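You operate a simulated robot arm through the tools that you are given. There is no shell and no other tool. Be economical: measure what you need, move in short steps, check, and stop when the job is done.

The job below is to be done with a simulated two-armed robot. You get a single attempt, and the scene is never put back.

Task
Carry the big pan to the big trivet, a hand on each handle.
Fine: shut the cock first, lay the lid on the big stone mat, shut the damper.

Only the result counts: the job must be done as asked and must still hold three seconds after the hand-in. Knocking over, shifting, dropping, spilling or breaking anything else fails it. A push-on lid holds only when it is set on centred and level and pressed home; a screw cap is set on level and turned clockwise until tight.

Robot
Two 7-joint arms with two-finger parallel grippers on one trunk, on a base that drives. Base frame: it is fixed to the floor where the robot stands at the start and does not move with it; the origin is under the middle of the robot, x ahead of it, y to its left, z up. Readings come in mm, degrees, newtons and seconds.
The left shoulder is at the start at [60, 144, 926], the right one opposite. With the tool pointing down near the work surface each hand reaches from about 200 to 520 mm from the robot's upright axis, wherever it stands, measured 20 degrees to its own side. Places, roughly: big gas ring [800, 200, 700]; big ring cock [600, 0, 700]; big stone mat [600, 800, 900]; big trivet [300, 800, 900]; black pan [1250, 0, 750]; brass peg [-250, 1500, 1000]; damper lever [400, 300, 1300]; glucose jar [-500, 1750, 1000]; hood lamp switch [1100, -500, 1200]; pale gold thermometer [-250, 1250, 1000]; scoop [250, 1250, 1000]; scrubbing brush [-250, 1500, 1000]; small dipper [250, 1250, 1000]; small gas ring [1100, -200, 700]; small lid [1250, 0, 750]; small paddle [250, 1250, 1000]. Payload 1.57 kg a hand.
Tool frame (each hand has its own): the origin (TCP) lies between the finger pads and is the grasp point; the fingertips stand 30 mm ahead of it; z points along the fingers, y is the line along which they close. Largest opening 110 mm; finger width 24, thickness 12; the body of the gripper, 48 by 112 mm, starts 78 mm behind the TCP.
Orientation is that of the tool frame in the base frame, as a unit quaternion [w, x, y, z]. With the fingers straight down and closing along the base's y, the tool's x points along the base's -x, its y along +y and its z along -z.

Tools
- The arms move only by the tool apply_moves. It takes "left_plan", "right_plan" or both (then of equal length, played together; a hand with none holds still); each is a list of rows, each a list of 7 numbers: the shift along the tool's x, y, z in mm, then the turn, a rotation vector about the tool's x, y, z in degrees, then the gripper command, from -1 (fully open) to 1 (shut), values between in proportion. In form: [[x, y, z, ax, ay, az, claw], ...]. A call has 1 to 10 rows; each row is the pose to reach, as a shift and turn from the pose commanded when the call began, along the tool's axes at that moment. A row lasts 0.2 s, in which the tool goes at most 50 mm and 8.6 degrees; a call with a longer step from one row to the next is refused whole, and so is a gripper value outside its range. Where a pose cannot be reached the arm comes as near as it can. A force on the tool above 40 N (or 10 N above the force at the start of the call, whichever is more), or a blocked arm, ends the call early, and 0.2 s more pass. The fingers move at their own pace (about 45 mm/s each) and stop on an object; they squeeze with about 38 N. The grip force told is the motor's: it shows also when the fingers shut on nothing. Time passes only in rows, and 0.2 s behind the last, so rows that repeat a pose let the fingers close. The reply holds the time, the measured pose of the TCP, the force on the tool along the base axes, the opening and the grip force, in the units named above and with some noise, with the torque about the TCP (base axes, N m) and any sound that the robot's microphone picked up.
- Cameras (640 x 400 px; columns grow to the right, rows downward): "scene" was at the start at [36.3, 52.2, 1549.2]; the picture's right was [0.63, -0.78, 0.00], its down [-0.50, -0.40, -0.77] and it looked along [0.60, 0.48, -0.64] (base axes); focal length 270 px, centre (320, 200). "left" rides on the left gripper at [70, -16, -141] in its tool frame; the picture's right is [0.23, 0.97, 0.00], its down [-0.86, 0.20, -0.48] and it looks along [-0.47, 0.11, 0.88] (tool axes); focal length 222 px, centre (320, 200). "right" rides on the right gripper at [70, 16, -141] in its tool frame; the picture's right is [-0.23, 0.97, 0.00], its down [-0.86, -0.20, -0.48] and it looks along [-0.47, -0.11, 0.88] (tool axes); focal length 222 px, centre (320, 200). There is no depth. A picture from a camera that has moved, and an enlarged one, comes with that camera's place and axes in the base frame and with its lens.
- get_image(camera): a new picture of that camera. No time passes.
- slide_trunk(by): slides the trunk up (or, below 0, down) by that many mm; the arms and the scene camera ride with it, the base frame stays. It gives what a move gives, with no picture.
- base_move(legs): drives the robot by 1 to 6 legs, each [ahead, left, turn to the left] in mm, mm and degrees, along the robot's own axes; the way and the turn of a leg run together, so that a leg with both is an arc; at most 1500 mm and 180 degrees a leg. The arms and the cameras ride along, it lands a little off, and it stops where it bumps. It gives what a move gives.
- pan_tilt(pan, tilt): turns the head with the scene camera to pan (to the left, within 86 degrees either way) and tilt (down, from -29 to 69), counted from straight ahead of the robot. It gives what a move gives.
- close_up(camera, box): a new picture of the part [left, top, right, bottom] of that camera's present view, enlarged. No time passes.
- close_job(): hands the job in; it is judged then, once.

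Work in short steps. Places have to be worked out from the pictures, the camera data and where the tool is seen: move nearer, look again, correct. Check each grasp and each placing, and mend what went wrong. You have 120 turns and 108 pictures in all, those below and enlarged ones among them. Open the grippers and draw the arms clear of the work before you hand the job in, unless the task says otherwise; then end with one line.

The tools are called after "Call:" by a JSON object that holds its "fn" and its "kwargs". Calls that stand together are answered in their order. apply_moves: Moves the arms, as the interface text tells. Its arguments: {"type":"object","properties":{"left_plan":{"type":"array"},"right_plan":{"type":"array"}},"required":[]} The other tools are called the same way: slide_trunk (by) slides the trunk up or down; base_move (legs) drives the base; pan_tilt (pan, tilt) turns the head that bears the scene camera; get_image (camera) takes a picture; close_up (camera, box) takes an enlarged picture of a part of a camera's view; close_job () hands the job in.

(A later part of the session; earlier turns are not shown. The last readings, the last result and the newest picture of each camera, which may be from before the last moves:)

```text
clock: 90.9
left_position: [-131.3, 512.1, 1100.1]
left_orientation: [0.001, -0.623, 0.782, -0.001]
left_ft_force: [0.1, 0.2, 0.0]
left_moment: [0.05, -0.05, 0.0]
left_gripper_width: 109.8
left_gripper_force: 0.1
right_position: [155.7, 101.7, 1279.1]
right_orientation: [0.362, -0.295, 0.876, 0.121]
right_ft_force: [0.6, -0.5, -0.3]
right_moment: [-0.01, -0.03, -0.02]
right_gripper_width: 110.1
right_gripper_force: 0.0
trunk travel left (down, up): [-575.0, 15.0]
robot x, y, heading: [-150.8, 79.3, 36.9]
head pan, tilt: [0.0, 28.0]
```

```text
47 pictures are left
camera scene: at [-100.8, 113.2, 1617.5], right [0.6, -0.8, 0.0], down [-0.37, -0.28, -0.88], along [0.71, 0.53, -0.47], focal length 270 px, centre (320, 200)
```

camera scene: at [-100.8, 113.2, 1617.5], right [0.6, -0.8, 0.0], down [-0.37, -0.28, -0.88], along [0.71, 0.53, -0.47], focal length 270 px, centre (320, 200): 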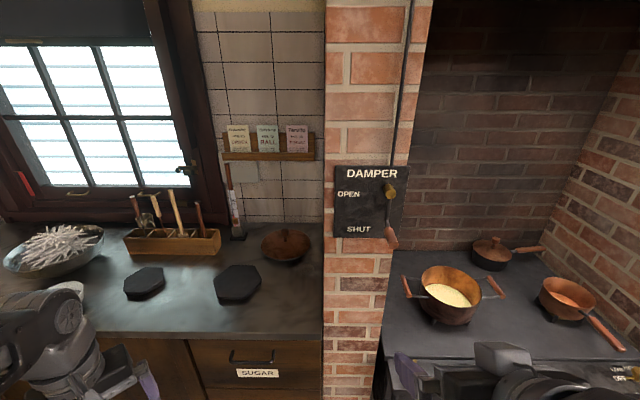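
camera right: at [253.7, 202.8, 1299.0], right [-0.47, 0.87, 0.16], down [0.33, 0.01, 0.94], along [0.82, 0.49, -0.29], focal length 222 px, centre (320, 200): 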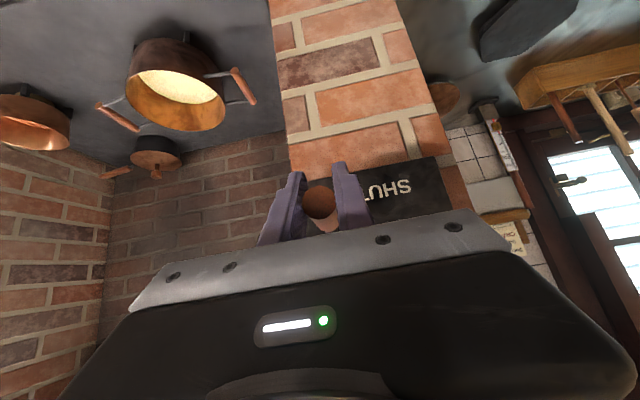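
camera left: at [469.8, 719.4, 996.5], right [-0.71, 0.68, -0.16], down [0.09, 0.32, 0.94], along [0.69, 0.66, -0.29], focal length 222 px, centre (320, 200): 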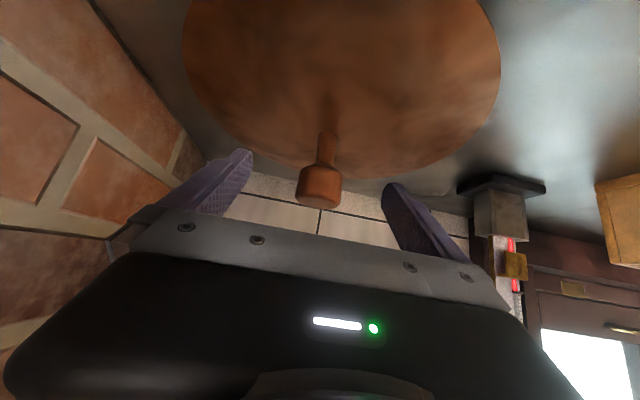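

The damper lever now points to SHUT. I drive right to stand before the pan and bring both hands to the carrying pose: tools down, 336 mm apart.

Call:
{"fn": "base_move", "kwargs": {"legs": [[0, -494, 0]]}}

Call:
{"fn": "apply_moves", "kwargs": {"left_plan": [[-9, -39, 2, 0, 0, 6, -1], [-18, -78, 4, 0, 0, 12, -1], [-27, -116, 6, 0, 0, 18, -1], [-36, -155, 8, 0, 0, 24, -1], [-45, -194, 10, 0, 0, 30, -1], [-54, -233, 10, 0, 0, 36, -1], [-63, -271, 10, 0, 0, 40, -1], [-63, -271, 10, 0, 0, 40, -1]], "right_plan": [[-5, 0, 43, 0, 6.5, 0, -1], [-10, 0, 86, 0, 13, 0, -1], [-15, 0, 129, 0, 19.5, 0, -1], [-20, 0, 172, 0, 26, 0, -1], [-25, 0, 215, 0, 32.5, 0, -1], [-30, 0, 258, 0, 39, 0, -1], [-35, 0, 302, 0, 45, 0, -1], [-35, 0, 302, 0, 45, 0, -1]]}}

Call:
{"fn": "pan_tilt", "kwargs": {"pan": 0, "tilt": 50}}

Call:
{"fn": "get_image", "kwargs": {"camera": "scene"}}

```text
clock: 93.8
left_position: [165.8, 118.4, 1100.6]
left_orientation: [-0.001, -0.622, 0.783, 0.001]
left_ft_force: [0.8, 0.2, -0.4]
left_moment: [0.02, 0.03, 0.01]
left_gripper_width: 110.2
left_gripper_force: 0.1
right_position: [454.3, -293.1, 1279.1]
right_orientation: [0.362, -0.294, 0.876, 0.121]
right_ft_force: [-0.2, -0.6, -0.5]
right_moment: [0.01, 0.03, 0.01]
right_gripper_width: 109.9
right_gripper_force: 0.0
trunk travel left (down, up): [-575.0, 15.0]
robot x, y, heading: [149.3, -315.8, 37.0]
head pan, tilt: [0.0, 28.0]
```

```text
clock: 95.6
left_position: [445.5, 119.1, 1092.3]
left_orientation: [0.0, -0.317, 0.949, 0.0]
left_ft_force: [-0.1, 0.0, -0.2]
left_moment: [0.04, -0.04, 0.01]
left_gripper_width: 109.9
left_gripper_force: 0.2
right_position: [641.7, -148.0, 1089.0]
right_orientation: [-0.001, -0.318, 0.948, -0.001]
right_ft_force: [-0.3, -0.1, -0.1]
right_moment: [0.01, -0.04, -0.03]
right_gripper_width: 110.0
right_gripper_force: 0.0
trunk travel left (down, up): [-575.0, 15.0]
robot x, y, heading: [151.1, -315.3, 36.9]
head pan, tilt: [0.0, 28.0]
```

```text
clock: 96.4
left_position: [446.5, 119.0, 1091.6]
left_orientation: [0.0, -0.317, 0.948, 0.0]
left_ft_force: [-0.9, -0.2, -0.7]
left_moment: [-0.03, 0.01, 0.0]
left_gripper_width: 110.0
left_gripper_force: 0.0
right_position: [644.1, -148.0, 1089.2]
right_orientation: [-0.002, -0.319, 0.948, -0.001]
right_ft_force: [0.8, 0.1, 0.3]
right_moment: [0.0, -0.01, 0.02]
right_gripper_width: 110.1
right_gripper_force: 0.1
trunk travel left (down, up): [-575.0, 15.0]
robot x, y, heading: [145.4, -313.1, 37.0]
head pan, tilt: [0.0, 50.0]
```

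```text
46 pictures are left
camera scene: at [186.5, -287.7, 1584.8], right [0.6, -0.8, 0.0], down [-0.61, -0.46, -0.64], along [0.51, 0.39, -0.77], focal length 270 px, centre (320, 200)
```

scene: 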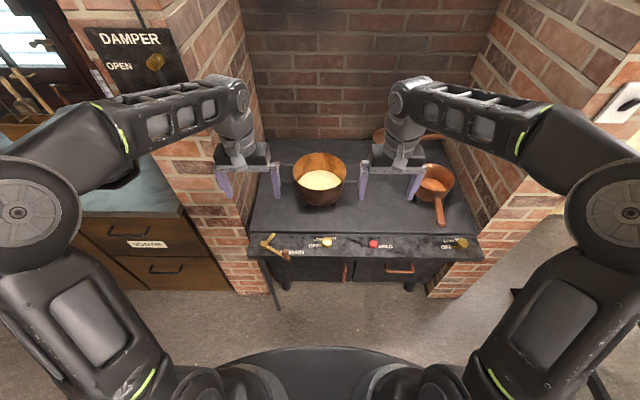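

Driving straight in would run the left forearm into the pillar, so I'll stand more to the right and yaw 20° left, re-aligning both hands with the handles.

Call:
{"fn": "base_move", "kwargs": {"legs": [[0, -168, 0], [0, 0, 20]]}}

Call:
{"fn": "apply_moves", "kwargs": {"left_plan": [[-15, -3, 0, 0, 0, 7, -1], [-30, -6, 0, 0, 0, 14, -1], [-44, -8, 0, 0, 0, 20, -1], [-44, -8, 0, 0, 0, 20, -1]], "right_plan": [[23, 3, 0, 0, 0, 7, -1], [46, 6, 0, 0, 0, 14, -1], [68, 9, 0, 0, 0, 20, -1], [68, 9, 0, 0, 0, 20, -1]]}}

Call:
{"fn": "pan_tilt", "kwargs": {"pan": -10, "tilt": 50}}

Call:
{"fn": "get_image", "kwargs": {"camera": "scene"}}

```text
clock: 99.0
left_position: [378.7, 61.5, 1090.9]
left_orientation: [0.0, -0.477, 0.879, 0.0]
left_ft_force: [-0.2, -0.2, -0.1]
left_moment: [-0.03, -0.04, 0.01]
left_gripper_width: 109.9
left_gripper_force: 0.0
right_position: [657.6, -123.1, 1088.3]
right_orientation: [-0.001, -0.478, 0.878, -0.001]
right_ft_force: [-0.2, 1.0, -0.5]
right_moment: [0.02, -0.01, 0.0]
right_gripper_width: 109.9
right_gripper_force: 0.1
trunk travel left (down, up): [-575.0, 15.0]
robot x, y, heading: [249.6, -444.8, 57.2]
head pan, tilt: [0.0, 50.0]
```

```text
clock: 100.0
left_position: [411.6, 94.0, 1090.0]
left_orientation: [0.0, -0.316, 0.949, -0.001]
left_ft_force: [-0.3, 0.0, 0.8]
left_moment: [0.0, 0.01, -0.04]
left_gripper_width: 110.0
left_gripper_force: 0.2
right_position: [613.3, -175.2, 1088.4]
right_orientation: [-0.001, -0.317, 0.948, -0.002]
right_ft_force: [0.3, -0.3, 0.6]
right_moment: [0.02, -0.01, -0.01]
right_gripper_width: 110.1
right_gripper_force: 0.1
trunk travel left (down, up): [-575.0, 15.0]
robot x, y, heading: [251.2, -450.0, 56.9]
head pan, tilt: [0.0, 50.0]
```

```text
clock: 100.7
left_position: [410.6, 94.3, 1090.5]
left_orientation: [0.0, -0.317, 0.948, 0.0]
left_ft_force: [-0.4, -0.2, -0.8]
left_moment: [-0.03, -0.02, -0.02]
left_gripper_width: 109.7
left_gripper_force: 0.0
right_position: [613.5, -174.8, 1087.8]
right_orientation: [-0.001, -0.318, 0.948, -0.001]
right_ft_force: [-0.6, -0.9, 0.4]
right_moment: [0.02, 0.0, 0.03]
right_gripper_width: 110.1
right_gripper_force: 0.1
trunk travel left (down, up): [-575.0, 15.0]
robot x, y, heading: [248.0, -446.4, 56.8]
head pan, tilt: [-10.0, 50.0]
```

```text
45 pictures are left
camera scene: at [286.1, -418.9, 1584.7], right [0.73, -0.68, 0.0], down [-0.52, -0.56, -0.64], along [0.44, 0.47, -0.77], focal length 270 px, centre (320, 200)
```

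scene: 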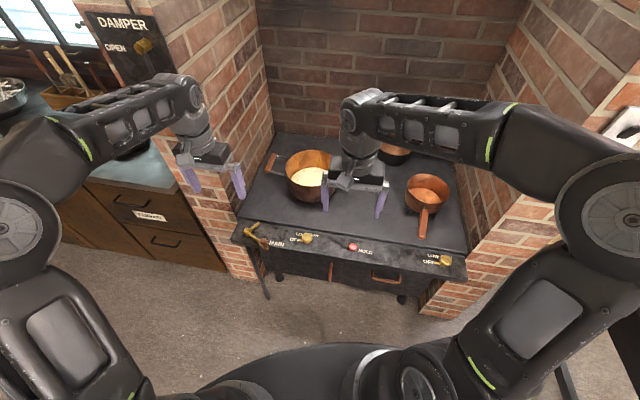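

The left forearm now runs parallel to the pillar with clearance. I lower the trunk 100 mm and drive in most of the way, then look.

Call:
{"fn": "slide_trunk", "kwargs": {"by": -100}}

Call:
{"fn": "base_move", "kwargs": {"legs": [[235, -85.5, 0]]}}

Call:
{"fn": "get_image", "kwargs": {"camera": "scene"}}

Call:
{"fn": "get_image", "kwargs": {"camera": "left"}}

```text
clock: 102.0
left_position: [410.3, 93.2, 991.6]
left_orientation: [0.0, -0.317, 0.948, 0.0]
left_ft_force: [-0.9, 0.8, 0.6]
left_moment: [-0.01, 0.02, 0.03]
left_gripper_width: 110.1
left_gripper_force: 0.1
right_position: [613.8, -175.4, 989.7]
right_orientation: [-0.001, -0.318, 0.948, -0.002]
right_ft_force: [-0.7, 0.4, -0.3]
right_moment: [-0.03, -0.01, -0.01]
right_gripper_width: 110.2
right_gripper_force: 0.0
trunk travel left (down, up): [-475.0, 115.0]
robot x, y, heading: [247.4, -450.7, 56.8]
head pan, tilt: [-10.0, 50.0]
```

```text
clock: 103.8
left_position: [614.9, 242.1, 990.4]
left_orientation: [-0.001, -0.316, 0.949, 0.0]
left_ft_force: [0.3, 0.4, 0.1]
left_moment: [0.0, 0.01, 0.03]
left_gripper_width: 110.0
left_gripper_force: 0.0
right_position: [817.0, -26.6, 988.1]
right_orientation: [-0.001, -0.317, 0.948, -0.002]
right_ft_force: [-0.1, 0.3, 0.7]
right_moment: [-0.05, 0.06, 0.0]
right_gripper_width: 110.4
right_gripper_force: 0.0
trunk travel left (down, up): [-475.0, 115.0]
robot x, y, heading: [450.9, -297.8, 56.9]
head pan, tilt: [-10.0, 50.0]
```

```text
44 pictures are left
camera scene: at [488.2, -268.5, 1484.7], right [0.73, -0.68, 0.0], down [-0.53, -0.56, -0.64], along [0.44, 0.47, -0.77], focal length 270 px, centre (320, 200)
```

scene: 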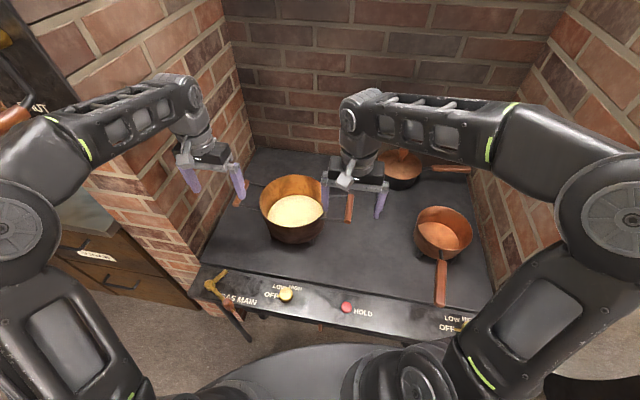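

```text
43 pictures are left
camera left: at [567.4, 189.1, 1132.9], right [-0.76, 0.64, 0.0], down [0.57, 0.67, 0.48], along [0.31, 0.36, -0.88], focal length 222 px, centre (320, 200)
```

left: 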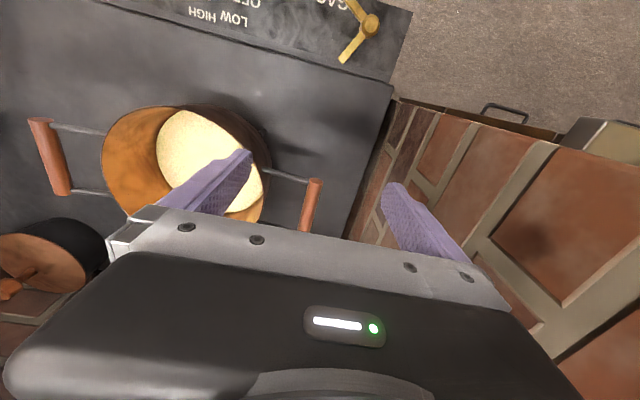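

The hands are at n≈637, p≈175 and 512. I enlarge the scene to refine both handle bars.

Call:
{"fn": "close_up", "kwargs": {"camera": "scene", "box": [220, 150, 380, 250]}}

Call:
{"fn": "get_image", "kwargs": {"camera": "right"}}

```text
4.00 times, centred on (300, 200) of scene
camera zoom: at [488.2, -268.5, 1484.7], right [0.73, -0.68, 0.0], down [-0.53, -0.56, -0.64], along [0.44, 0.47, -0.77], focal length 1079 px, centre (400, 200)
```

zoom: 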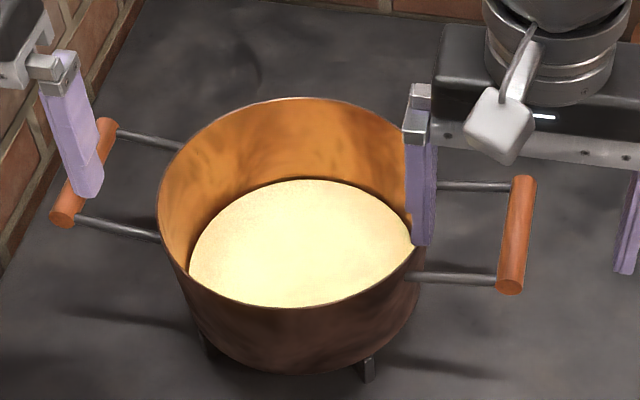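

```text
41 pictures are left
camera right: at [751.0, -53.0, 1129.9], right [-0.4, 0.92, 0.0], down [0.8, 0.36, 0.48], along [0.44, 0.19, -0.88], focal length 222 px, centre (320, 200)
```

right: 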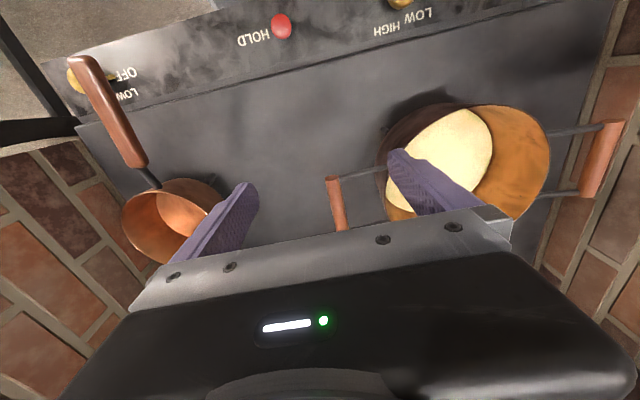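

The bars come out at p≈168.5 and 506, centre n≈735, z≈850. Before driving the last 100 mm I check the left elbow against the damper handle.

Call:
{"fn": "pan_tilt", "kwargs": {"pan": 50, "tilt": 35}}

Call:
{"fn": "get_image", "kwargs": {"camera": "scene"}}

```text
clock: 105.1
left_position: [613.1, 242.2, 990.6]
left_orientation: [0.0, -0.316, 0.949, 0.001]
left_ft_force: [-0.2, -0.5, 0.6]
left_moment: [0.02, -0.05, 0.0]
left_gripper_width: 109.9
left_gripper_force: 0.0
right_position: [815.3, -27.6, 988.9]
right_orientation: [0.0, -0.316, 0.949, -0.001]
right_ft_force: [-1.0, 0.6, -0.8]
right_moment: [-0.02, 0.02, 0.01]
right_gripper_width: 109.9
right_gripper_force: 0.0
trunk travel left (down, up): [-475.0, 115.0]
robot x, y, heading: [451.3, -301.0, 57.0]
head pan, tilt: [50.0, 35.0]
```

```text
40 pictures are left
camera scene: at [409.2, -241.0, 1506.4], right [0.96, 0.29, 0.0], down [0.17, -0.55, -0.82], along [-0.24, 0.78, -0.57], focal length 270 px, centre (320, 200)
```

scene: 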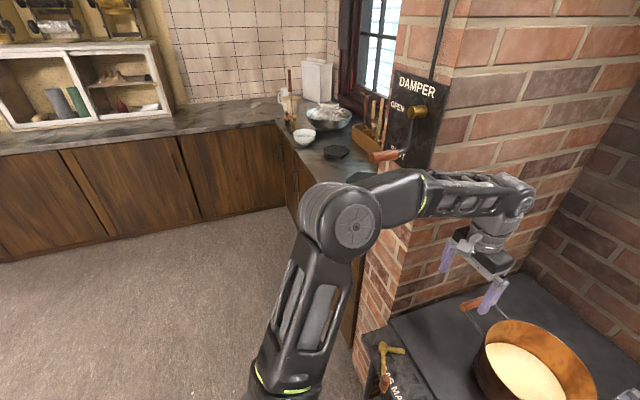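

The elbow is at about (n 323, p 191, z 1270), far from the damper handle. I drive the last ~98 mm forward and 6 mm left.

Call:
{"fn": "base_move", "kwargs": {"legs": [[94, -28, 0]]}}

Call:
{"fn": "pan_tilt", "kwargs": {"pan": -5, "tilt": 55}}

Call:
{"fn": "get_image", "kwargs": {"camera": "left"}}

Call:
{"fn": "get_image", "kwargs": {"camera": "right"}}

Call:
{"fn": "get_image", "kwargs": {"camera": "scene"}}

```text
clock: 106.3
left_position: [679.0, 297.1, 991.6]
left_orientation: [0.001, -0.314, 0.949, 0.0]
left_ft_force: [0.5, -0.7, -0.2]
left_moment: [0.01, -0.06, 0.0]
left_gripper_width: 110.3
left_gripper_force: 0.1
right_position: [880.5, 27.5, 990.4]
right_orientation: [0.0, -0.316, 0.949, 0.0]
right_ft_force: [-0.4, -0.5, 0.7]
right_moment: [-0.02, -0.03, -0.02]
right_gripper_width: 110.0
right_gripper_force: 0.1
trunk travel left (down, up): [-475.0, 115.0]
robot x, y, heading: [517.3, -242.8, 56.8]
head pan, tilt: [50.0, 35.0]
```

```text
clock: 107.5
left_position: [680.5, 296.1, 991.1]
left_orientation: [0.0, -0.315, 0.949, 0.0]
left_ft_force: [-0.7, -0.4, 0.1]
left_moment: [-0.02, -0.01, 0.0]
left_gripper_width: 109.9
left_gripper_force: 0.1
right_position: [880.5, 27.5, 988.0]
right_orientation: [0.0, -0.316, 0.949, -0.001]
right_ft_force: [0.4, 0.0, -0.1]
right_moment: [-0.01, 0.0, -0.01]
right_gripper_width: 109.8
right_gripper_force: 0.0
trunk travel left (down, up): [-475.0, 115.0]
robot x, y, heading: [517.0, -244.1, 56.4]
head pan, tilt: [-5.0, 55.0]
```

```text
39 pictures are left
camera left: at [632.9, 243.0, 1133.4], right [-0.76, 0.65, 0.0], down [0.57, 0.67, 0.48], along [0.31, 0.36, -0.88], focal length 222 px, centre (320, 200)
```

left: 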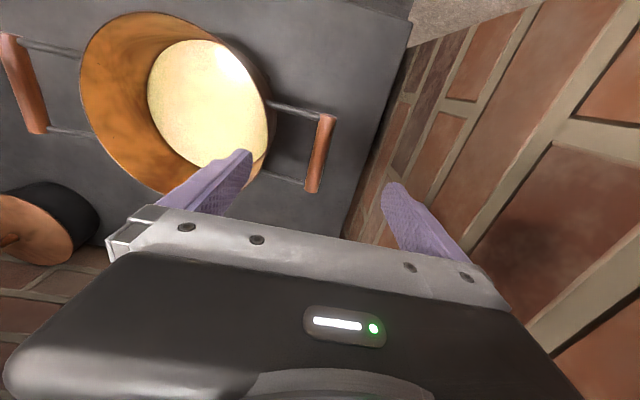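

```text
38 pictures are left
camera right: at [816.2, 0.5, 1130.3], right [-0.4, 0.92, 0.0], down [0.8, 0.35, 0.48], along [0.44, 0.19, -0.88], focal length 222 px, centre (320, 200)
```

right: 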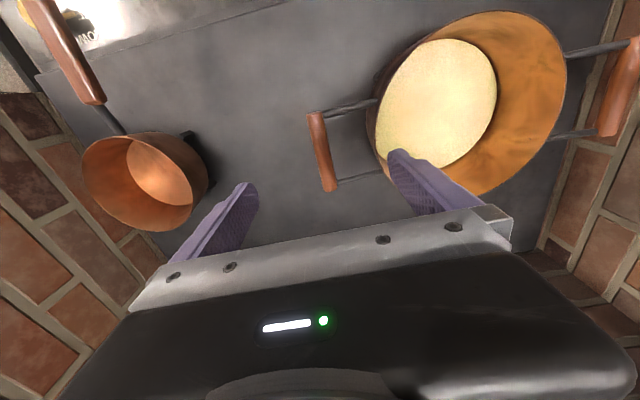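

```text
37 pictures are left
camera scene: at [544.6, -214.1, 1478.3], right [0.78, -0.62, 0.0], down [-0.51, -0.64, -0.57], along [0.36, 0.45, -0.82], focal length 270 px, centre (320, 200)
```

scene: 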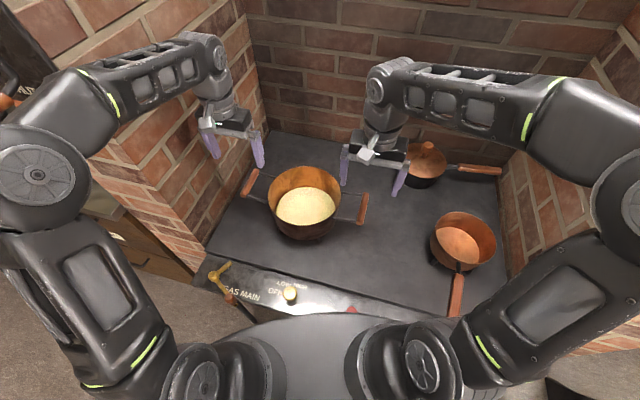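

Bars: left p≈168, right p≈505.5, centre n≈739, z≈849. Because the pan wall is ~57 mm from each bar, I half-close the fingers to 50 mm, move 17 mm forward, and descend partway.

Call:
{"fn": "apply_moves", "kwargs": {"left_plan": [[-8, 1, 0, 0, 0, 0, 0.1], [-17, 3, 0, 0, 0, 0, 0.1], [-17, 3, 0, 0, 0, 0, 0.1], [-17, 3, 20, 0, 0, 0, 0.1], [-17, 3, 45, 0, 0, 0, 0.1], [-17, 3, 70, 0, 0, 0, 0.1], [-17, 3, 85, 0, 0, 0, 0.1]], "right_plan": [[-8, 0, 0, 0, 0, 0, 0.1], [-17, 1, 0, 0, 0, 0, 0.1], [-17, 1, 0, 0, 0, 0, 0.1], [-17, 1, 20, 0, 0, 0, 0.1], [-17, 1, 45, 0, 0, 0, 0.1], [-17, 1, 70, 0, 0, 0, 0.1], [-17, 1, 83, 0, 0, 0, 0.1]]}}

Call:
{"fn": "get_image", "kwargs": {"camera": "left"}}

Call:
{"fn": "get_image", "kwargs": {"camera": "right"}}

```text
clock: 109.1
left_position: [692.5, 309.8, 904.6]
left_orientation: [0.001, -0.315, 0.949, 0.001]
left_ft_force: [0.1, -0.1, -0.7]
left_moment: [0.0, -0.05, -0.01]
left_gripper_width: 49.4
left_gripper_force: 0.1
right_position: [894.9, 38.5, 906.8]
right_orientation: [-0.001, -0.316, 0.949, -0.001]
right_ft_force: [0.0, -0.6, -0.3]
right_moment: [-0.01, -0.01, -0.03]
right_gripper_width: 49.4
right_gripper_force: 0.0
trunk travel left (down, up): [-475.0, 115.0]
robot x, y, heading: [514.9, -243.9, 56.6]
head pan, tilt: [-5.0, 55.0]
```

```text
36 pictures are left
camera left: at [644.8, 255.7, 1048.1], right [-0.76, 0.65, 0.0], down [0.57, 0.67, 0.48], along [0.31, 0.37, -0.88], focal length 222 px, centre (320, 200)
```

left: 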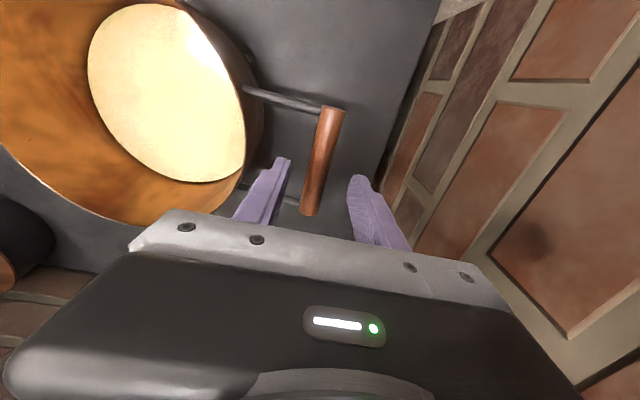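

```text
35 pictures are left
camera right: at [829.3, 11.5, 1047.4], right [-0.4, 0.92, 0.0], down [0.8, 0.35, 0.48], along [0.44, 0.19, -0.88], focal length 222 px, centre (320, 200)
```

right: 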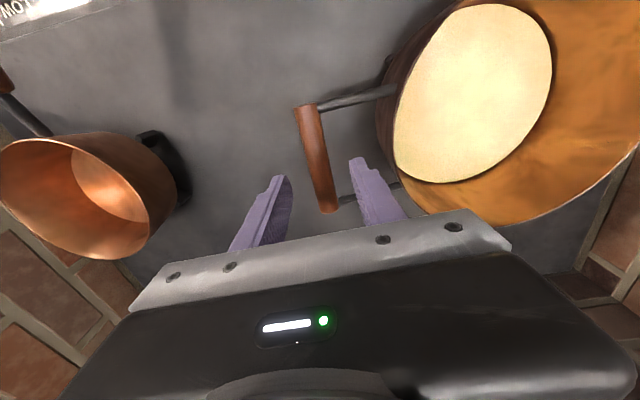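

Both hands are centred over their bars within 2 mm. I descend the last 58 mm with the fingers astride, then close.

Call:
{"fn": "apply_moves", "kwargs": {"left_plan": [[0, 1, 20, 0, 0, 0, 0.1], [0, 1, 40, 0, 0, 0, 0.1], [0, 1, 58, 0, 0, 0, 0.1], [0, 1, 58, 0, 0, 0, 0.1]], "right_plan": [[0, -1, 20, 0, 0, 0, 0.1], [0, -1, 40, 0, 0, 0, 0.1], [0, -1, 60, 0, 0, 0, 0.1], [0, -1, 60, 0, 0, 0, 0.1]]}}

Call:
{"fn": "get_image", "kwargs": {"camera": "left"}}

Call:
{"fn": "get_image", "kwargs": {"camera": "right"}}

```text
clock: 110.1
left_position: [690.5, 310.8, 847.3]
left_orientation: [0.0, -0.315, 0.949, 0.0]
left_ft_force: [0.1, 1.3, -0.2]
left_moment: [0.0, 0.0, -0.01]
left_gripper_width: 49.6
left_gripper_force: 0.1
right_position: [895.0, 36.3, 845.1]
right_orientation: [-0.001, -0.316, 0.949, -0.001]
right_ft_force: [0.8, 0.6, 0.1]
right_moment: [-0.01, 0.0, 0.01]
right_gripper_width: 49.2
right_gripper_force: 0.0
trunk travel left (down, up): [-475.0, 115.0]
robot x, y, heading: [515.4, -243.3, 56.7]
head pan, tilt: [-5.0, 55.0]
```

```text
34 pictures are left
camera left: at [643.8, 256.3, 990.3], right [-0.76, 0.65, 0.0], down [0.57, 0.67, 0.48], along [0.31, 0.37, -0.88], focal length 222 px, centre (320, 200)
```

left: 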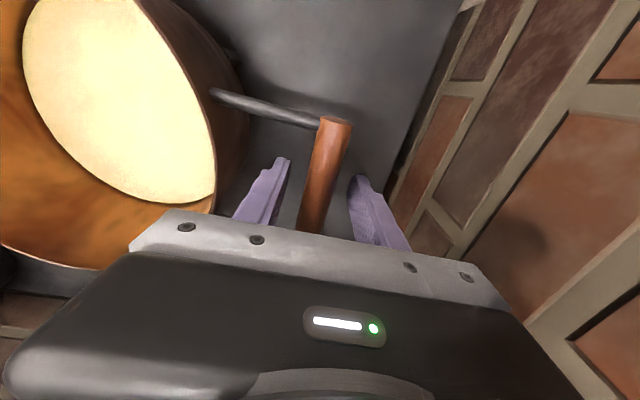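

```text
33 pictures are left
camera right: at [829.8, 9.9, 986.7], right [-0.4, 0.92, 0.0], down [0.8, 0.35, 0.48], along [0.44, 0.19, -0.88], focal length 222 px, centre (320, 200)
```

right: 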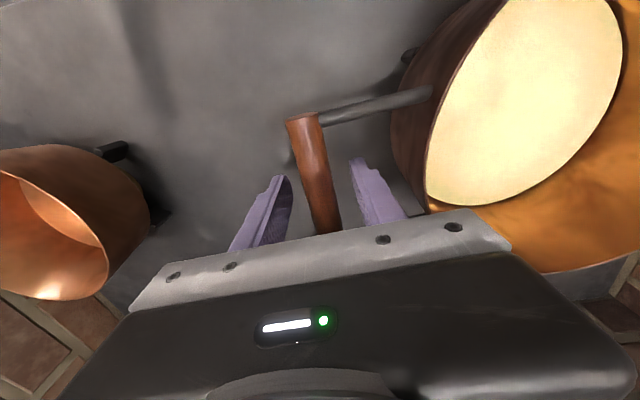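

Both bars lie between the fingers. I go 8 mm lower for a fuller hold and close both grippers.

Call:
{"fn": "apply_moves", "kwargs": {"left_plan": [[0, 0, 8, 0, 0, 0, 0.1], [0, 0, 8, 0, 0, 0, 0.4], [0, 0, 8, 0, 0, 0, 1], [0, 0, 8, 0, 0, 0, 1], [0, 0, 8, 0, 0, 0, 1], [0, 0, 8, 0, 0, 0, 1]], "right_plan": [[0, 0, 8, 0, 0, 0, 0.1], [0, 0, 8, 0, 0, 0, 0.4], [0, 0, 8, 0, 0, 0, 1], [0, 0, 8, 0, 0, 0, 1], [0, 0, 8, 0, 0, 0, 1], [0, 0, 8, 0, 0, 0, 1]]}}

Call:
{"fn": "get_image", "kwargs": {"camera": "left"}}

Call:
{"fn": "get_image", "kwargs": {"camera": "right"}}

```text
clock: 111.5
left_position: [691.3, 309.4, 840.3]
left_orientation: [0.0, -0.314, 0.949, -0.002]
left_ft_force: [6.5, -16.7, -0.7]
left_moment: [0.3, -0.07, -0.25]
left_gripper_width: 19.5
left_gripper_force: 33.2
right_position: [895.2, 39.2, 837.9]
right_orientation: [-0.001, -0.316, 0.949, 0.0]
right_ft_force: [-7.8, 12.0, -0.6]
right_moment: [-0.48, 0.18, -0.5]
right_gripper_width: 19.5
right_gripper_force: 33.8
trunk travel left (down, up): [-475.0, 115.0]
robot x, y, heading: [514.4, -247.2, 56.5]
head pan, tilt: [-5.0, 55.0]
```

```text
32 pictures are left
camera left: at [644.4, 255.1, 982.5], right [-0.76, 0.65, 0.0], down [0.57, 0.67, 0.48], along [0.31, 0.36, -0.88], focal length 222 px, centre (320, 200)
```

left: 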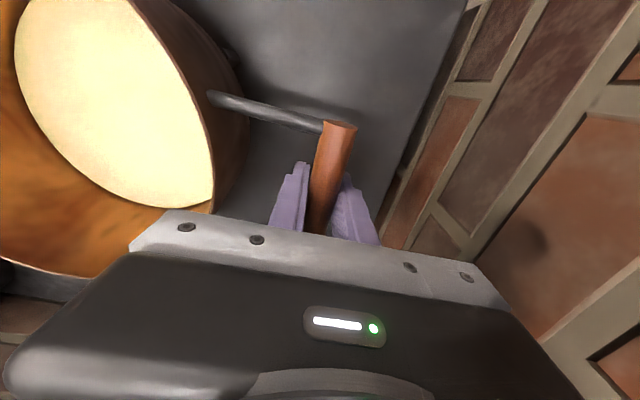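

```text
31 pictures are left
camera right: at [829.2, 10.7, 979.1], right [-0.4, 0.92, 0.0], down [0.8, 0.35, 0.48], along [0.44, 0.19, -0.88], focal length 222 px, centre (320, 200)
```

right: 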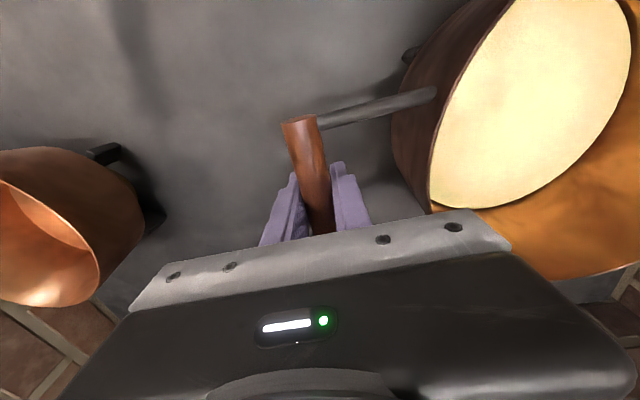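

Both bars are gripped (19.5 mm) with an inward pull of ~15 N between the hands. I relieve it by 2 mm each, then lift with the trunk by 25 mm and check.

Call:
{"fn": "apply_moves", "kwargs": {"left_plan": [[0, -2, 0, 0, 0, 0, 1], [0, -2, 0, 0, 0, 0, 1]], "right_plan": [[0, 2, 0, 0, 0, 0, 1], [0, 2, 0, 0, 0, 0, 1]]}}

Call:
{"fn": "slide_trunk", "kwargs": {"by": 25}}

Call:
{"fn": "get_image", "kwargs": {"camera": "scene"}}

```text
clock: 112.1
left_position: [691.7, 308.7, 840.6]
left_orientation: [0.0, -0.315, 0.949, 0.0]
left_ft_force: [5.1, -8.3, 0.8]
left_moment: [-0.16, 0.57, -0.36]
left_gripper_width: 19.6
left_gripper_force: 32.8
right_position: [895.9, 38.7, 837.8]
right_orientation: [-0.001, -0.316, 0.949, -0.002]
right_ft_force: [-1.0, 5.6, -0.9]
right_moment: [0.33, -0.55, -0.38]
right_gripper_width: 19.5
right_gripper_force: 34.0
trunk travel left (down, up): [-475.0, 115.0]
robot x, y, heading: [516.6, -244.3, 56.8]
head pan, tilt: [-5.0, 55.0]
```

```text
clock: 112.8
left_position: [691.9, 310.1, 864.2]
left_orientation: [-0.001, -0.315, 0.949, 0.0]
left_ft_force: [1.6, -4.3, -6.4]
left_moment: [-0.08, 0.34, -0.39]
left_gripper_width: 19.9
left_gripper_force: 33.4
right_position: [894.4, 39.2, 862.6]
right_orientation: [-0.001, -0.316, 0.949, -0.002]
right_ft_force: [-0.6, 4.8, -5.5]
right_moment: [0.22, -0.24, -0.41]
right_gripper_width: 19.9
right_gripper_force: 33.8
trunk travel left (down, up): [-500.0, 90.0]
robot x, y, heading: [517.1, -244.2, 56.3]
head pan, tilt: [-5.0, 55.0]
```

```text
30 pictures are left
camera scene: at [545.1, -212.8, 1503.1], right [0.78, -0.62, 0.0], down [-0.51, -0.64, -0.57], along [0.36, 0.45, -0.82], focal length 270 px, centre (320, 200)
```

scene: 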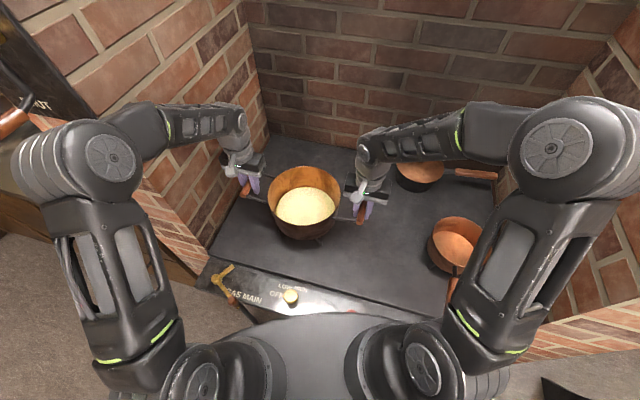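

About 6 N on each hand: the pan is coming up level. I raise a further 60 mm and verify.

Call:
{"fn": "slide_trunk", "kwargs": {"by": 60}}

Call:
{"fn": "close_up", "kwargs": {"camera": "scene", "box": [200, 120, 440, 270]}}

```text
clock: 113.8
left_position: [692.5, 308.9, 924.1]
left_orientation: [-0.001, -0.315, 0.949, -0.001]
left_ft_force: [-2.5, -0.9, -6.0]
left_moment: [-0.16, 0.14, -0.43]
left_gripper_width: 19.5
left_gripper_force: 33.9
right_position: [894.5, 39.0, 921.7]
right_orientation: [-0.002, -0.316, 0.949, -0.002]
right_ft_force: [2.5, 0.7, -5.6]
right_moment: [0.11, -0.14, -0.43]
right_gripper_width: 19.4
right_gripper_force: 33.6
trunk travel left (down, up): [-560.0, 30.0]
robot x, y, heading: [517.9, -239.5, 56.9]
head pan, tilt: [-5.0, 55.0]
```

```text
2.67 times, centred on (320, 195) of scene
camera zoom: at [545.1, -212.6, 1563.1], right [0.78, -0.62, 0.0], down [-0.51, -0.64, -0.57], along [0.36, 0.45, -0.82], focal length 719 px, centre (320, 213)
```

zoom: 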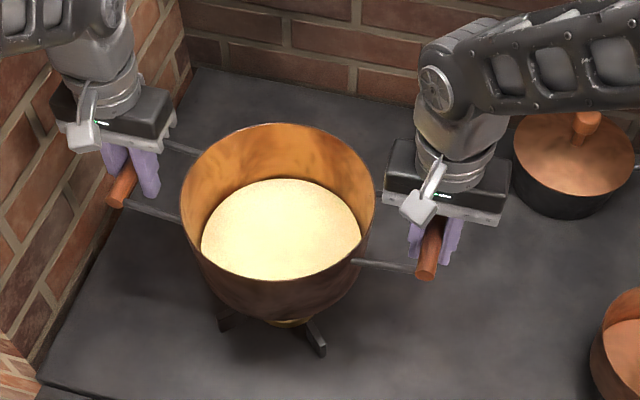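

The pan hangs level with the burner visible beneath. I back straight out 420 mm from the stove.

Call:
{"fn": "base_move", "kwargs": {"legs": [[-197, 72, 0], [-197, 72, 0]]}}

Call:
{"fn": "apply_moves", "kwargs": {"left_plan": [[0, 0, -8, 0, 0, 0, 1], [0, 0, -20, 0, 0, 0, 1], [0, 0, -33, 0, 0, 0, 1], [0, 0, -46, 0, 0, 0, 1], [0, 0, -59, 0, 0, 0, 1], [0, 0, -72, 0, 0, 0, 1], [0, 0, -85, 0, 0, 0, 1], [0, 0, -98, 0, 0, 0, 1], [0, 0, -111, 0, 0, 0, 1], [0, 0, -122, 0, 0, 0, 1]], "right_plan": [[0, 0, -8, 0, 0, 0, 1], [0, 0, -20, 0, 0, 0, 1], [0, 0, -33, 0, 0, 0, 1], [0, 0, -46, 0, 0, 0, 1], [0, 0, -59, 0, 0, 0, 1], [0, 0, -72, 0, 0, 0, 1], [0, 0, -85, 0, 0, 0, 1], [0, 0, -98, 0, 0, 0, 1], [0, 0, -111, 0, 0, 0, 1], [0, 0, -122, 0, 0, 0, 1]]}}

Call:
{"fn": "get_image", "kwargs": {"camera": "scene"}}

```text
clock: 116.7
left_position: [356.1, 60.9, 925.2]
left_orientation: [0.0, -0.316, 0.949, 0.0]
left_ft_force: [-8.8, 6.3, -5.9]
left_moment: [-0.06, -0.18, -0.39]
left_gripper_width: 19.6
left_gripper_force: 33.4
right_position: [558.4, -207.6, 921.7]
right_orientation: [-0.001, -0.315, 0.949, -0.002]
right_ft_force: [8.0, -7.1, -5.9]
right_moment: [0.12, 0.12, -0.4]
right_gripper_width: 19.7
right_gripper_force: 33.4
trunk travel left (down, up): [-560.0, 30.0]
robot x, y, heading: [181.9, -490.8, 56.9]
head pan, tilt: [-5.0, 55.0]
```

```text
clock: 118.9
left_position: [356.0, 62.6, 1047.0]
left_orientation: [-0.001, -0.315, 0.949, -0.001]
left_ft_force: [-2.1, -0.5, -6.6]
left_moment: [-0.21, 0.27, -0.27]
left_gripper_width: 19.5
left_gripper_force: 33.5
right_position: [559.5, -207.8, 1043.0]
right_orientation: [-0.001, -0.316, 0.949, -0.002]
right_ft_force: [1.6, 1.2, -6.2]
right_moment: [0.23, -0.29, -0.36]
right_gripper_width: 19.6
right_gripper_force: 33.9
trunk travel left (down, up): [-560.0, 30.0]
robot x, y, heading: [182.7, -494.6, 57.0]
head pan, tilt: [-5.0, 55.0]
```

```text
28 pictures are left
camera scene: at [210.4, -460.9, 1563.2], right [0.79, -0.62, 0.0], down [-0.51, -0.64, -0.57], along [0.35, 0.45, -0.82], focal length 270 px, centre (320, 200)
```

scene: 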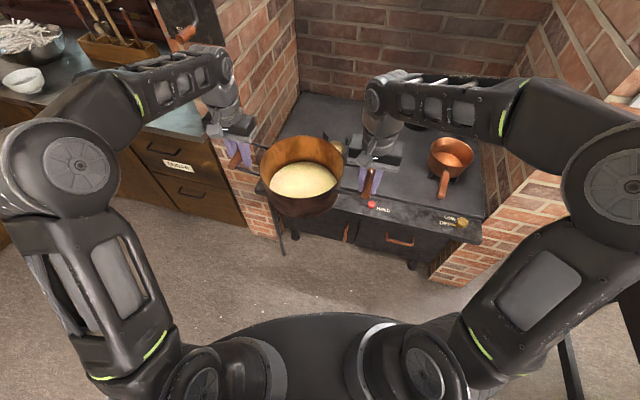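

Pan is level at z≈1045. I raise the trunk 28 mm, back off 100 mm more, turn to face the counter and go left in front of the trivet.

Call:
{"fn": "slide_trunk", "kwargs": {"by": 28}}

Call:
{"fn": "base_move", "kwargs": {"legs": [[-94, 34, 0], [0, 0, -20], [0, 475, 0], [0, 475, 0]]}}

Call:
{"fn": "pan_tilt", "kwargs": {"pan": 0, "tilt": 45}}

Call:
{"fn": "get_image", "kwargs": {"camera": "scene"}}

```text
clock: 119.6
left_position: [356.6, 62.2, 1073.8]
left_orientation: [-0.001, -0.315, 0.949, -0.001]
left_ft_force: [-0.9, -1.3, -7.3]
left_moment: [-0.08, 0.03, -0.37]
left_gripper_width: 19.5
left_gripper_force: 34.2
right_position: [559.6, -206.9, 1071.3]
right_orientation: [-0.001, -0.316, 0.949, -0.002]
right_ft_force: [1.1, 1.5, -5.8]
right_moment: [0.03, -0.07, -0.34]
right_gripper_width: 19.5
right_gripper_force: 33.7
trunk travel left (down, up): [-588.0, 2.0]
robot x, y, heading: [184.2, -491.8, 56.8]
head pan, tilt: [-5.0, 55.0]
```

```text
clock: 126.7
left_position: [-113.6, 670.1, 1073.9]
left_orientation: [-0.001, -0.145, 0.989, 0.0]
left_ft_force: [-2.3, 0.3, -5.8]
left_moment: [-0.05, -0.08, -0.34]
left_gripper_width: 19.5
left_gripper_force: 33.7
right_position: [-15.4, 345.8, 1071.6]
right_orientation: [-0.002, -0.145, 0.989, -0.001]
right_ft_force: [2.1, 0.2, -6.8]
right_moment: [-0.1, 0.04, -0.37]
right_gripper_width: 19.6
right_gripper_force: 33.6
trunk travel left (down, up): [-588.0, 2.0]
robot x, y, heading: [-469.6, 206.0, 36.5]
head pan, tilt: [-5.0, 55.0]
```

```text
clock: 127.4
left_position: [-113.0, 667.8, 1075.4]
left_orientation: [-0.001, -0.145, 0.989, -0.001]
left_ft_force: [0.0, -2.2, -5.6]
left_moment: [0.0, -0.23, -0.3]
left_gripper_width: 19.7
left_gripper_force: 33.8
right_position: [-15.0, 345.8, 1071.3]
right_orientation: [-0.002, -0.146, 0.989, -0.003]
right_ft_force: [0.5, 0.8, -6.1]
right_moment: [-0.14, 0.21, -0.26]
right_gripper_width: 19.7
right_gripper_force: 33.7
trunk travel left (down, up): [-588.0, 2.0]
robot x, y, heading: [-464.5, 208.3, 36.7]
head pan, tilt: [0.0, 45.0]
```

```text
27 pictures are left
camera scene: at [-424.7, 238.4, 1604.5], right [0.6, -0.8, 0.0], down [-0.57, -0.42, -0.71], along [0.57, 0.42, -0.71], focal length 270 px, centre (320, 200)
```

scene: 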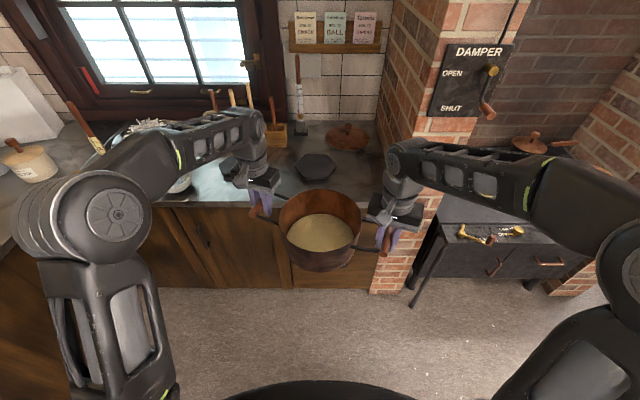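

Pan is centred ahead at p≈-444; I enlarge the trivet for a good fix of its centre.

Call:
{"fn": "close_up", "kwargs": {"camera": "scene", "box": [270, 130, 370, 195]}}

```text
6.15 times, centred on (320, 162) of scene
camera zoom: at [-424.7, 238.4, 1604.5], right [0.6, -0.8, 0.0], down [-0.57, -0.42, -0.71], along [0.57, 0.42, -0.71], focal length 1660 px, centre (320, 431)
```

zoom: 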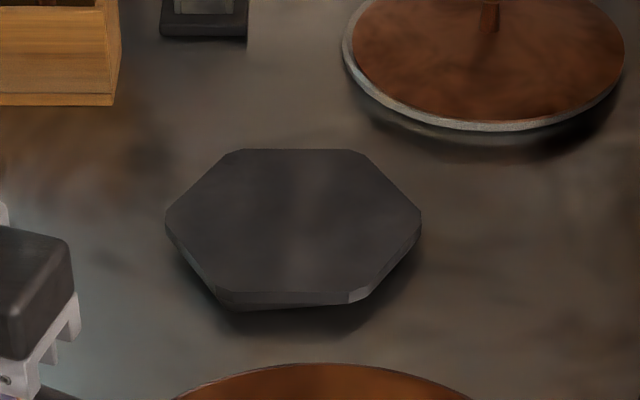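

Trivet centre comes out near n≈722, p≈-459, top z≈890. I drive 330 mm ahead and 15 mm left, then look with both wrist cameras.

Call:
{"fn": "base_move", "kwargs": {"legs": [[330, 15, 0]]}}

Call:
{"fn": "get_image", "kwargs": {"camera": "left"}}

Call:
{"fn": "get_image", "kwargs": {"camera": "right"}}

Call:
{"fn": "get_image", "kwargs": {"camera": "scene"}}

```text
clock: 129.6
left_position: [142.7, 881.6, 1073.9]
left_orientation: [-0.001, -0.147, 0.989, 0.0]
left_ft_force: [-0.8, -1.6, -6.9]
left_moment: [0.0, 0.1, -0.26]
left_gripper_width: 19.6
left_gripper_force: 33.5
right_position: [242.4, 558.2, 1070.9]
right_orientation: [-0.002, -0.148, 0.989, -0.002]
right_ft_force: [1.0, 2.1, -6.7]
right_moment: [0.03, -0.13, -0.3]
right_gripper_width: 19.6
right_gripper_force: 33.7
trunk travel left (down, up): [-588.0, 2.0]
robot x, y, heading: [-212.7, 421.0, 36.9]
head pan, tilt: [0.0, 45.0]
```

```text
25 pictures are left
camera left: at [79.8, 846.2, 1216.3], right [-0.5, 0.87, 0.0], down [0.76, 0.44, 0.48], along [0.41, 0.24, -0.88], focal length 222 px, centre (320, 200)
```

left: 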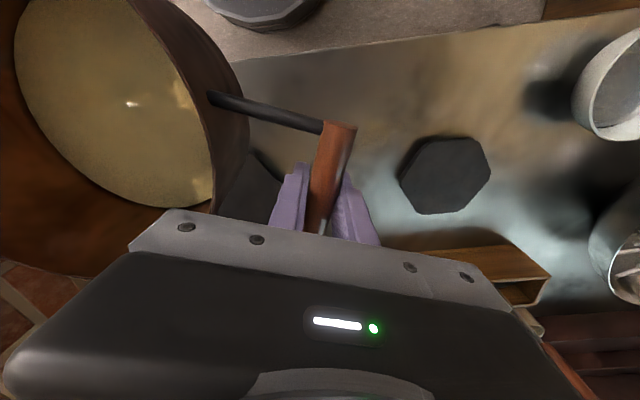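

```text
24 pictures are left
camera right: at [171.1, 555.4, 1212.7], right [-0.07, 1.0, 0.0], down [0.88, 0.06, 0.48], along [0.47, 0.03, -0.88], focal length 222 px, centre (320, 200)
```

right: 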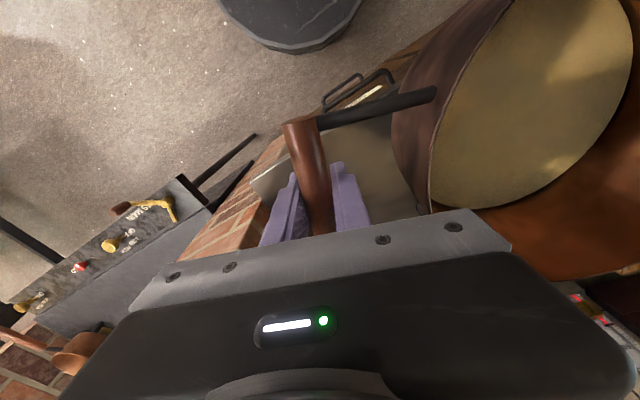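

```text
23 pictures are left
camera scene: at [-167.5, 450.1, 1604.5], right [0.6, -0.8, 0.0], down [-0.57, -0.43, -0.71], along [0.56, 0.42, -0.71], focal length 270 px, centre (320, 200)
```

scene: 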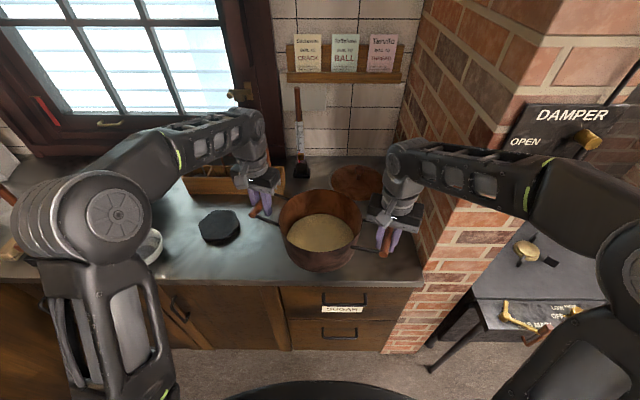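

The small trivet's two-view fix gives a top height near 895, so the big trivet is about n≈718, p≈-460; the pan centre is at n≈586, p≈-460. I drive 132 mm ahead.

Call:
{"fn": "base_move", "kwargs": {"legs": [[132, 0, 0]]}}

Call:
{"fn": "get_image", "kwargs": {"camera": "scene"}}

Call:
{"fn": "get_image", "kwargs": {"camera": "left"}}

```text
clock: 130.9
left_position: [247.5, 961.0, 1073.8]
left_orientation: [-0.002, -0.147, 0.989, 0.0]
left_ft_force: [-0.6, -2.3, -6.4]
left_moment: [-0.02, -0.08, -0.23]
left_gripper_width: 19.5
left_gripper_force: 33.8
right_position: [346.8, 639.2, 1070.6]
right_orientation: [-0.003, -0.147, 0.989, -0.002]
right_ft_force: [1.7, 2.3, -6.3]
right_moment: [-0.06, 0.03, -0.31]
right_gripper_width: 19.4
right_gripper_force: 33.3
trunk travel left (down, up): [-588.0, 2.0]
robot x, y, heading: [-104.8, 495.2, 36.9]
head pan, tilt: [0.0, 45.0]
```

```text
22 pictures are left
camera scene: at [-61.6, 529.7, 1604.5], right [0.6, -0.8, 0.0], down [-0.57, -0.43, -0.71], along [0.56, 0.42, -0.71], focal length 270 px, centre (320, 200)
```

scene: 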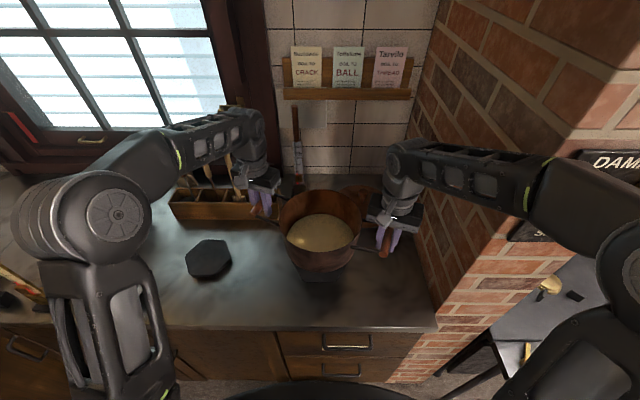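

```text
21 pictures are left
camera left: at [185.4, 925.8, 1215.9], right [-0.5, 0.87, 0.0], down [0.76, 0.44, 0.48], along [0.41, 0.24, -0.88], focal length 222 px, centre (320, 200)
```

left: 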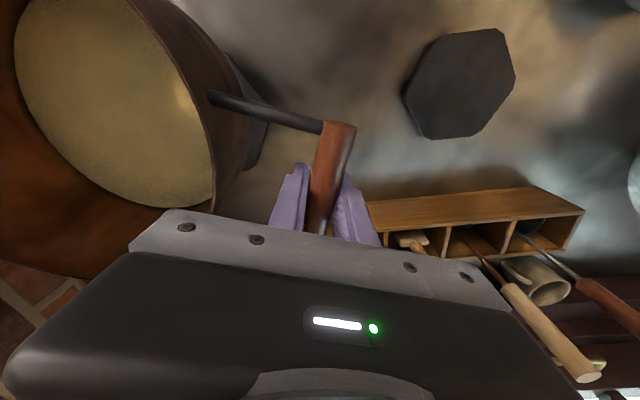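

I enlarge both views to see how the trivet lies beneath the pan.

Call:
{"fn": "close_up", "kwargs": {"camera": "scene", "box": [240, 180, 400, 300]}}

Call:
{"fn": "close_up", "kwargs": {"camera": "left", "box": [180, 20, 340, 200]}}

```text
3.33 times, centred on (320, 240) of scene
camera zoom: at [-61.6, 529.7, 1604.5], right [0.6, -0.8, 0.0], down [-0.57, -0.43, -0.71], along [0.56, 0.42, -0.71], focal length 899 px, centre (320, 67)
```

zoom: 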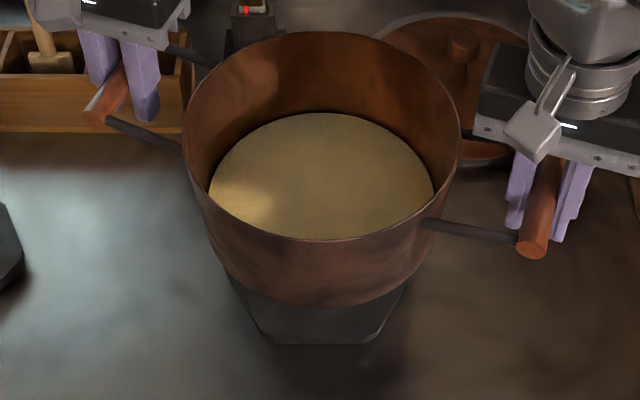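

```text
2.22 times, centred on (260, 110) of left
camera zoom: at [185.4, 925.8, 1215.9], right [-0.5, 0.87, 0.0], down [0.76, 0.44, 0.48], along [0.41, 0.24, -0.88], focal length 494 px, centre (453, 400)
```

zoom: 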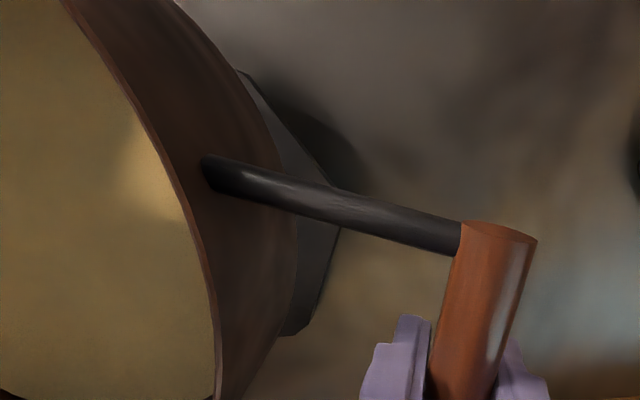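

The trivet is centred laterally under the pan; fore-aft the pan should go about 7 mm further. I shift both hands 7 mm forward and lower 50 mm slowly.

Call:
{"fn": "apply_moves", "kwargs": {"left_plan": [[-3.3, 1.2, 0, 0, 0, 0, 1], [-6.6, 2.4, 5, 0, 0, 0, 1], [-6.6, 2.4, 14, 0, 0, 0, 1], [-6.6, 2.4, 23, 0, 0, 0, 1], [-6.6, 2.4, 32, 0, 0, 0, 1], [-6.6, 2.4, 41, 0, 0, 0, 1], [-6.6, 2.4, 50, 0, 0, 0, 1]], "right_plan": [[-3.3, 1.2, 0, 0, 0, 0, 1], [-6.6, 2.4, 5, 0, 0, 0, 1], [-6.6, 2.4, 14, 0, 0, 0, 1], [-6.6, 2.4, 23, 0, 0, 0, 1], [-6.6, 2.4, 32, 0, 0, 0, 1], [-6.6, 2.4, 41, 0, 0, 0, 1], [-6.6, 2.4, 50, 0, 0, 0, 1]]}}

Call:
{"fn": "close_up", "kwargs": {"camera": "scene", "box": [240, 180, 400, 300]}}

Call:
{"fn": "close_up", "kwargs": {"camera": "left", "box": [180, 20, 340, 200]}}

```text
clock: 132.5
left_position: [253.2, 964.4, 1023.2]
left_orientation: [-0.002, -0.147, 0.989, 0.0]
left_ft_force: [-2.3, -0.1, -7.4]
left_moment: [0.03, -0.25, -0.45]
left_gripper_width: 19.7
left_gripper_force: 33.4
right_position: [352.0, 640.6, 1020.1]
right_orientation: [-0.002, -0.147, 0.989, -0.002]
right_ft_force: [1.9, 0.2, -6.1]
right_moment: [-0.11, 0.21, -0.36]
right_gripper_width: 19.8
right_gripper_force: 33.7
trunk travel left (down, up): [-588.0, 2.0]
robot x, y, heading: [-107.3, 498.1, 36.9]
head pan, tilt: [0.0, 45.0]
```

```text
3.33 times, centred on (320, 240) of scene
camera zoom: at [-63.0, 528.7, 1604.6], right [0.6, -0.8, 0.0], down [-0.57, -0.43, -0.71], along [0.56, 0.42, -0.71], focal length 899 px, centre (320, 67)
```

zoom: 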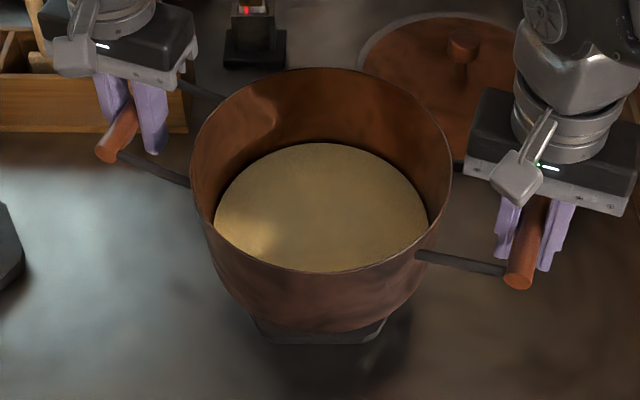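

```text
2.22 times, centred on (260, 110) of left
camera zoom: at [189.9, 929.2, 1166.5], right [-0.5, 0.87, 0.0], down [0.76, 0.44, 0.48], along [0.41, 0.24, -0.88], focal length 494 px, centre (453, 400)
```

zoom: 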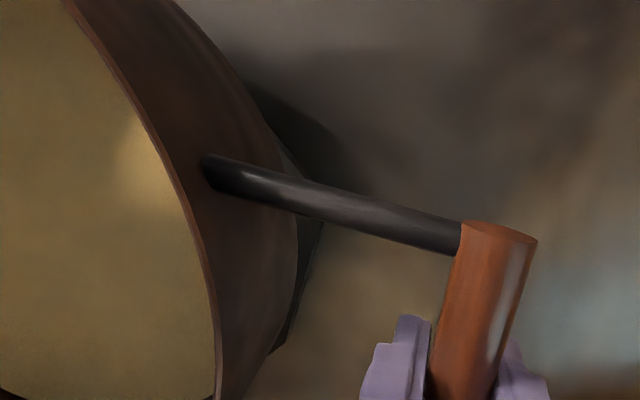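

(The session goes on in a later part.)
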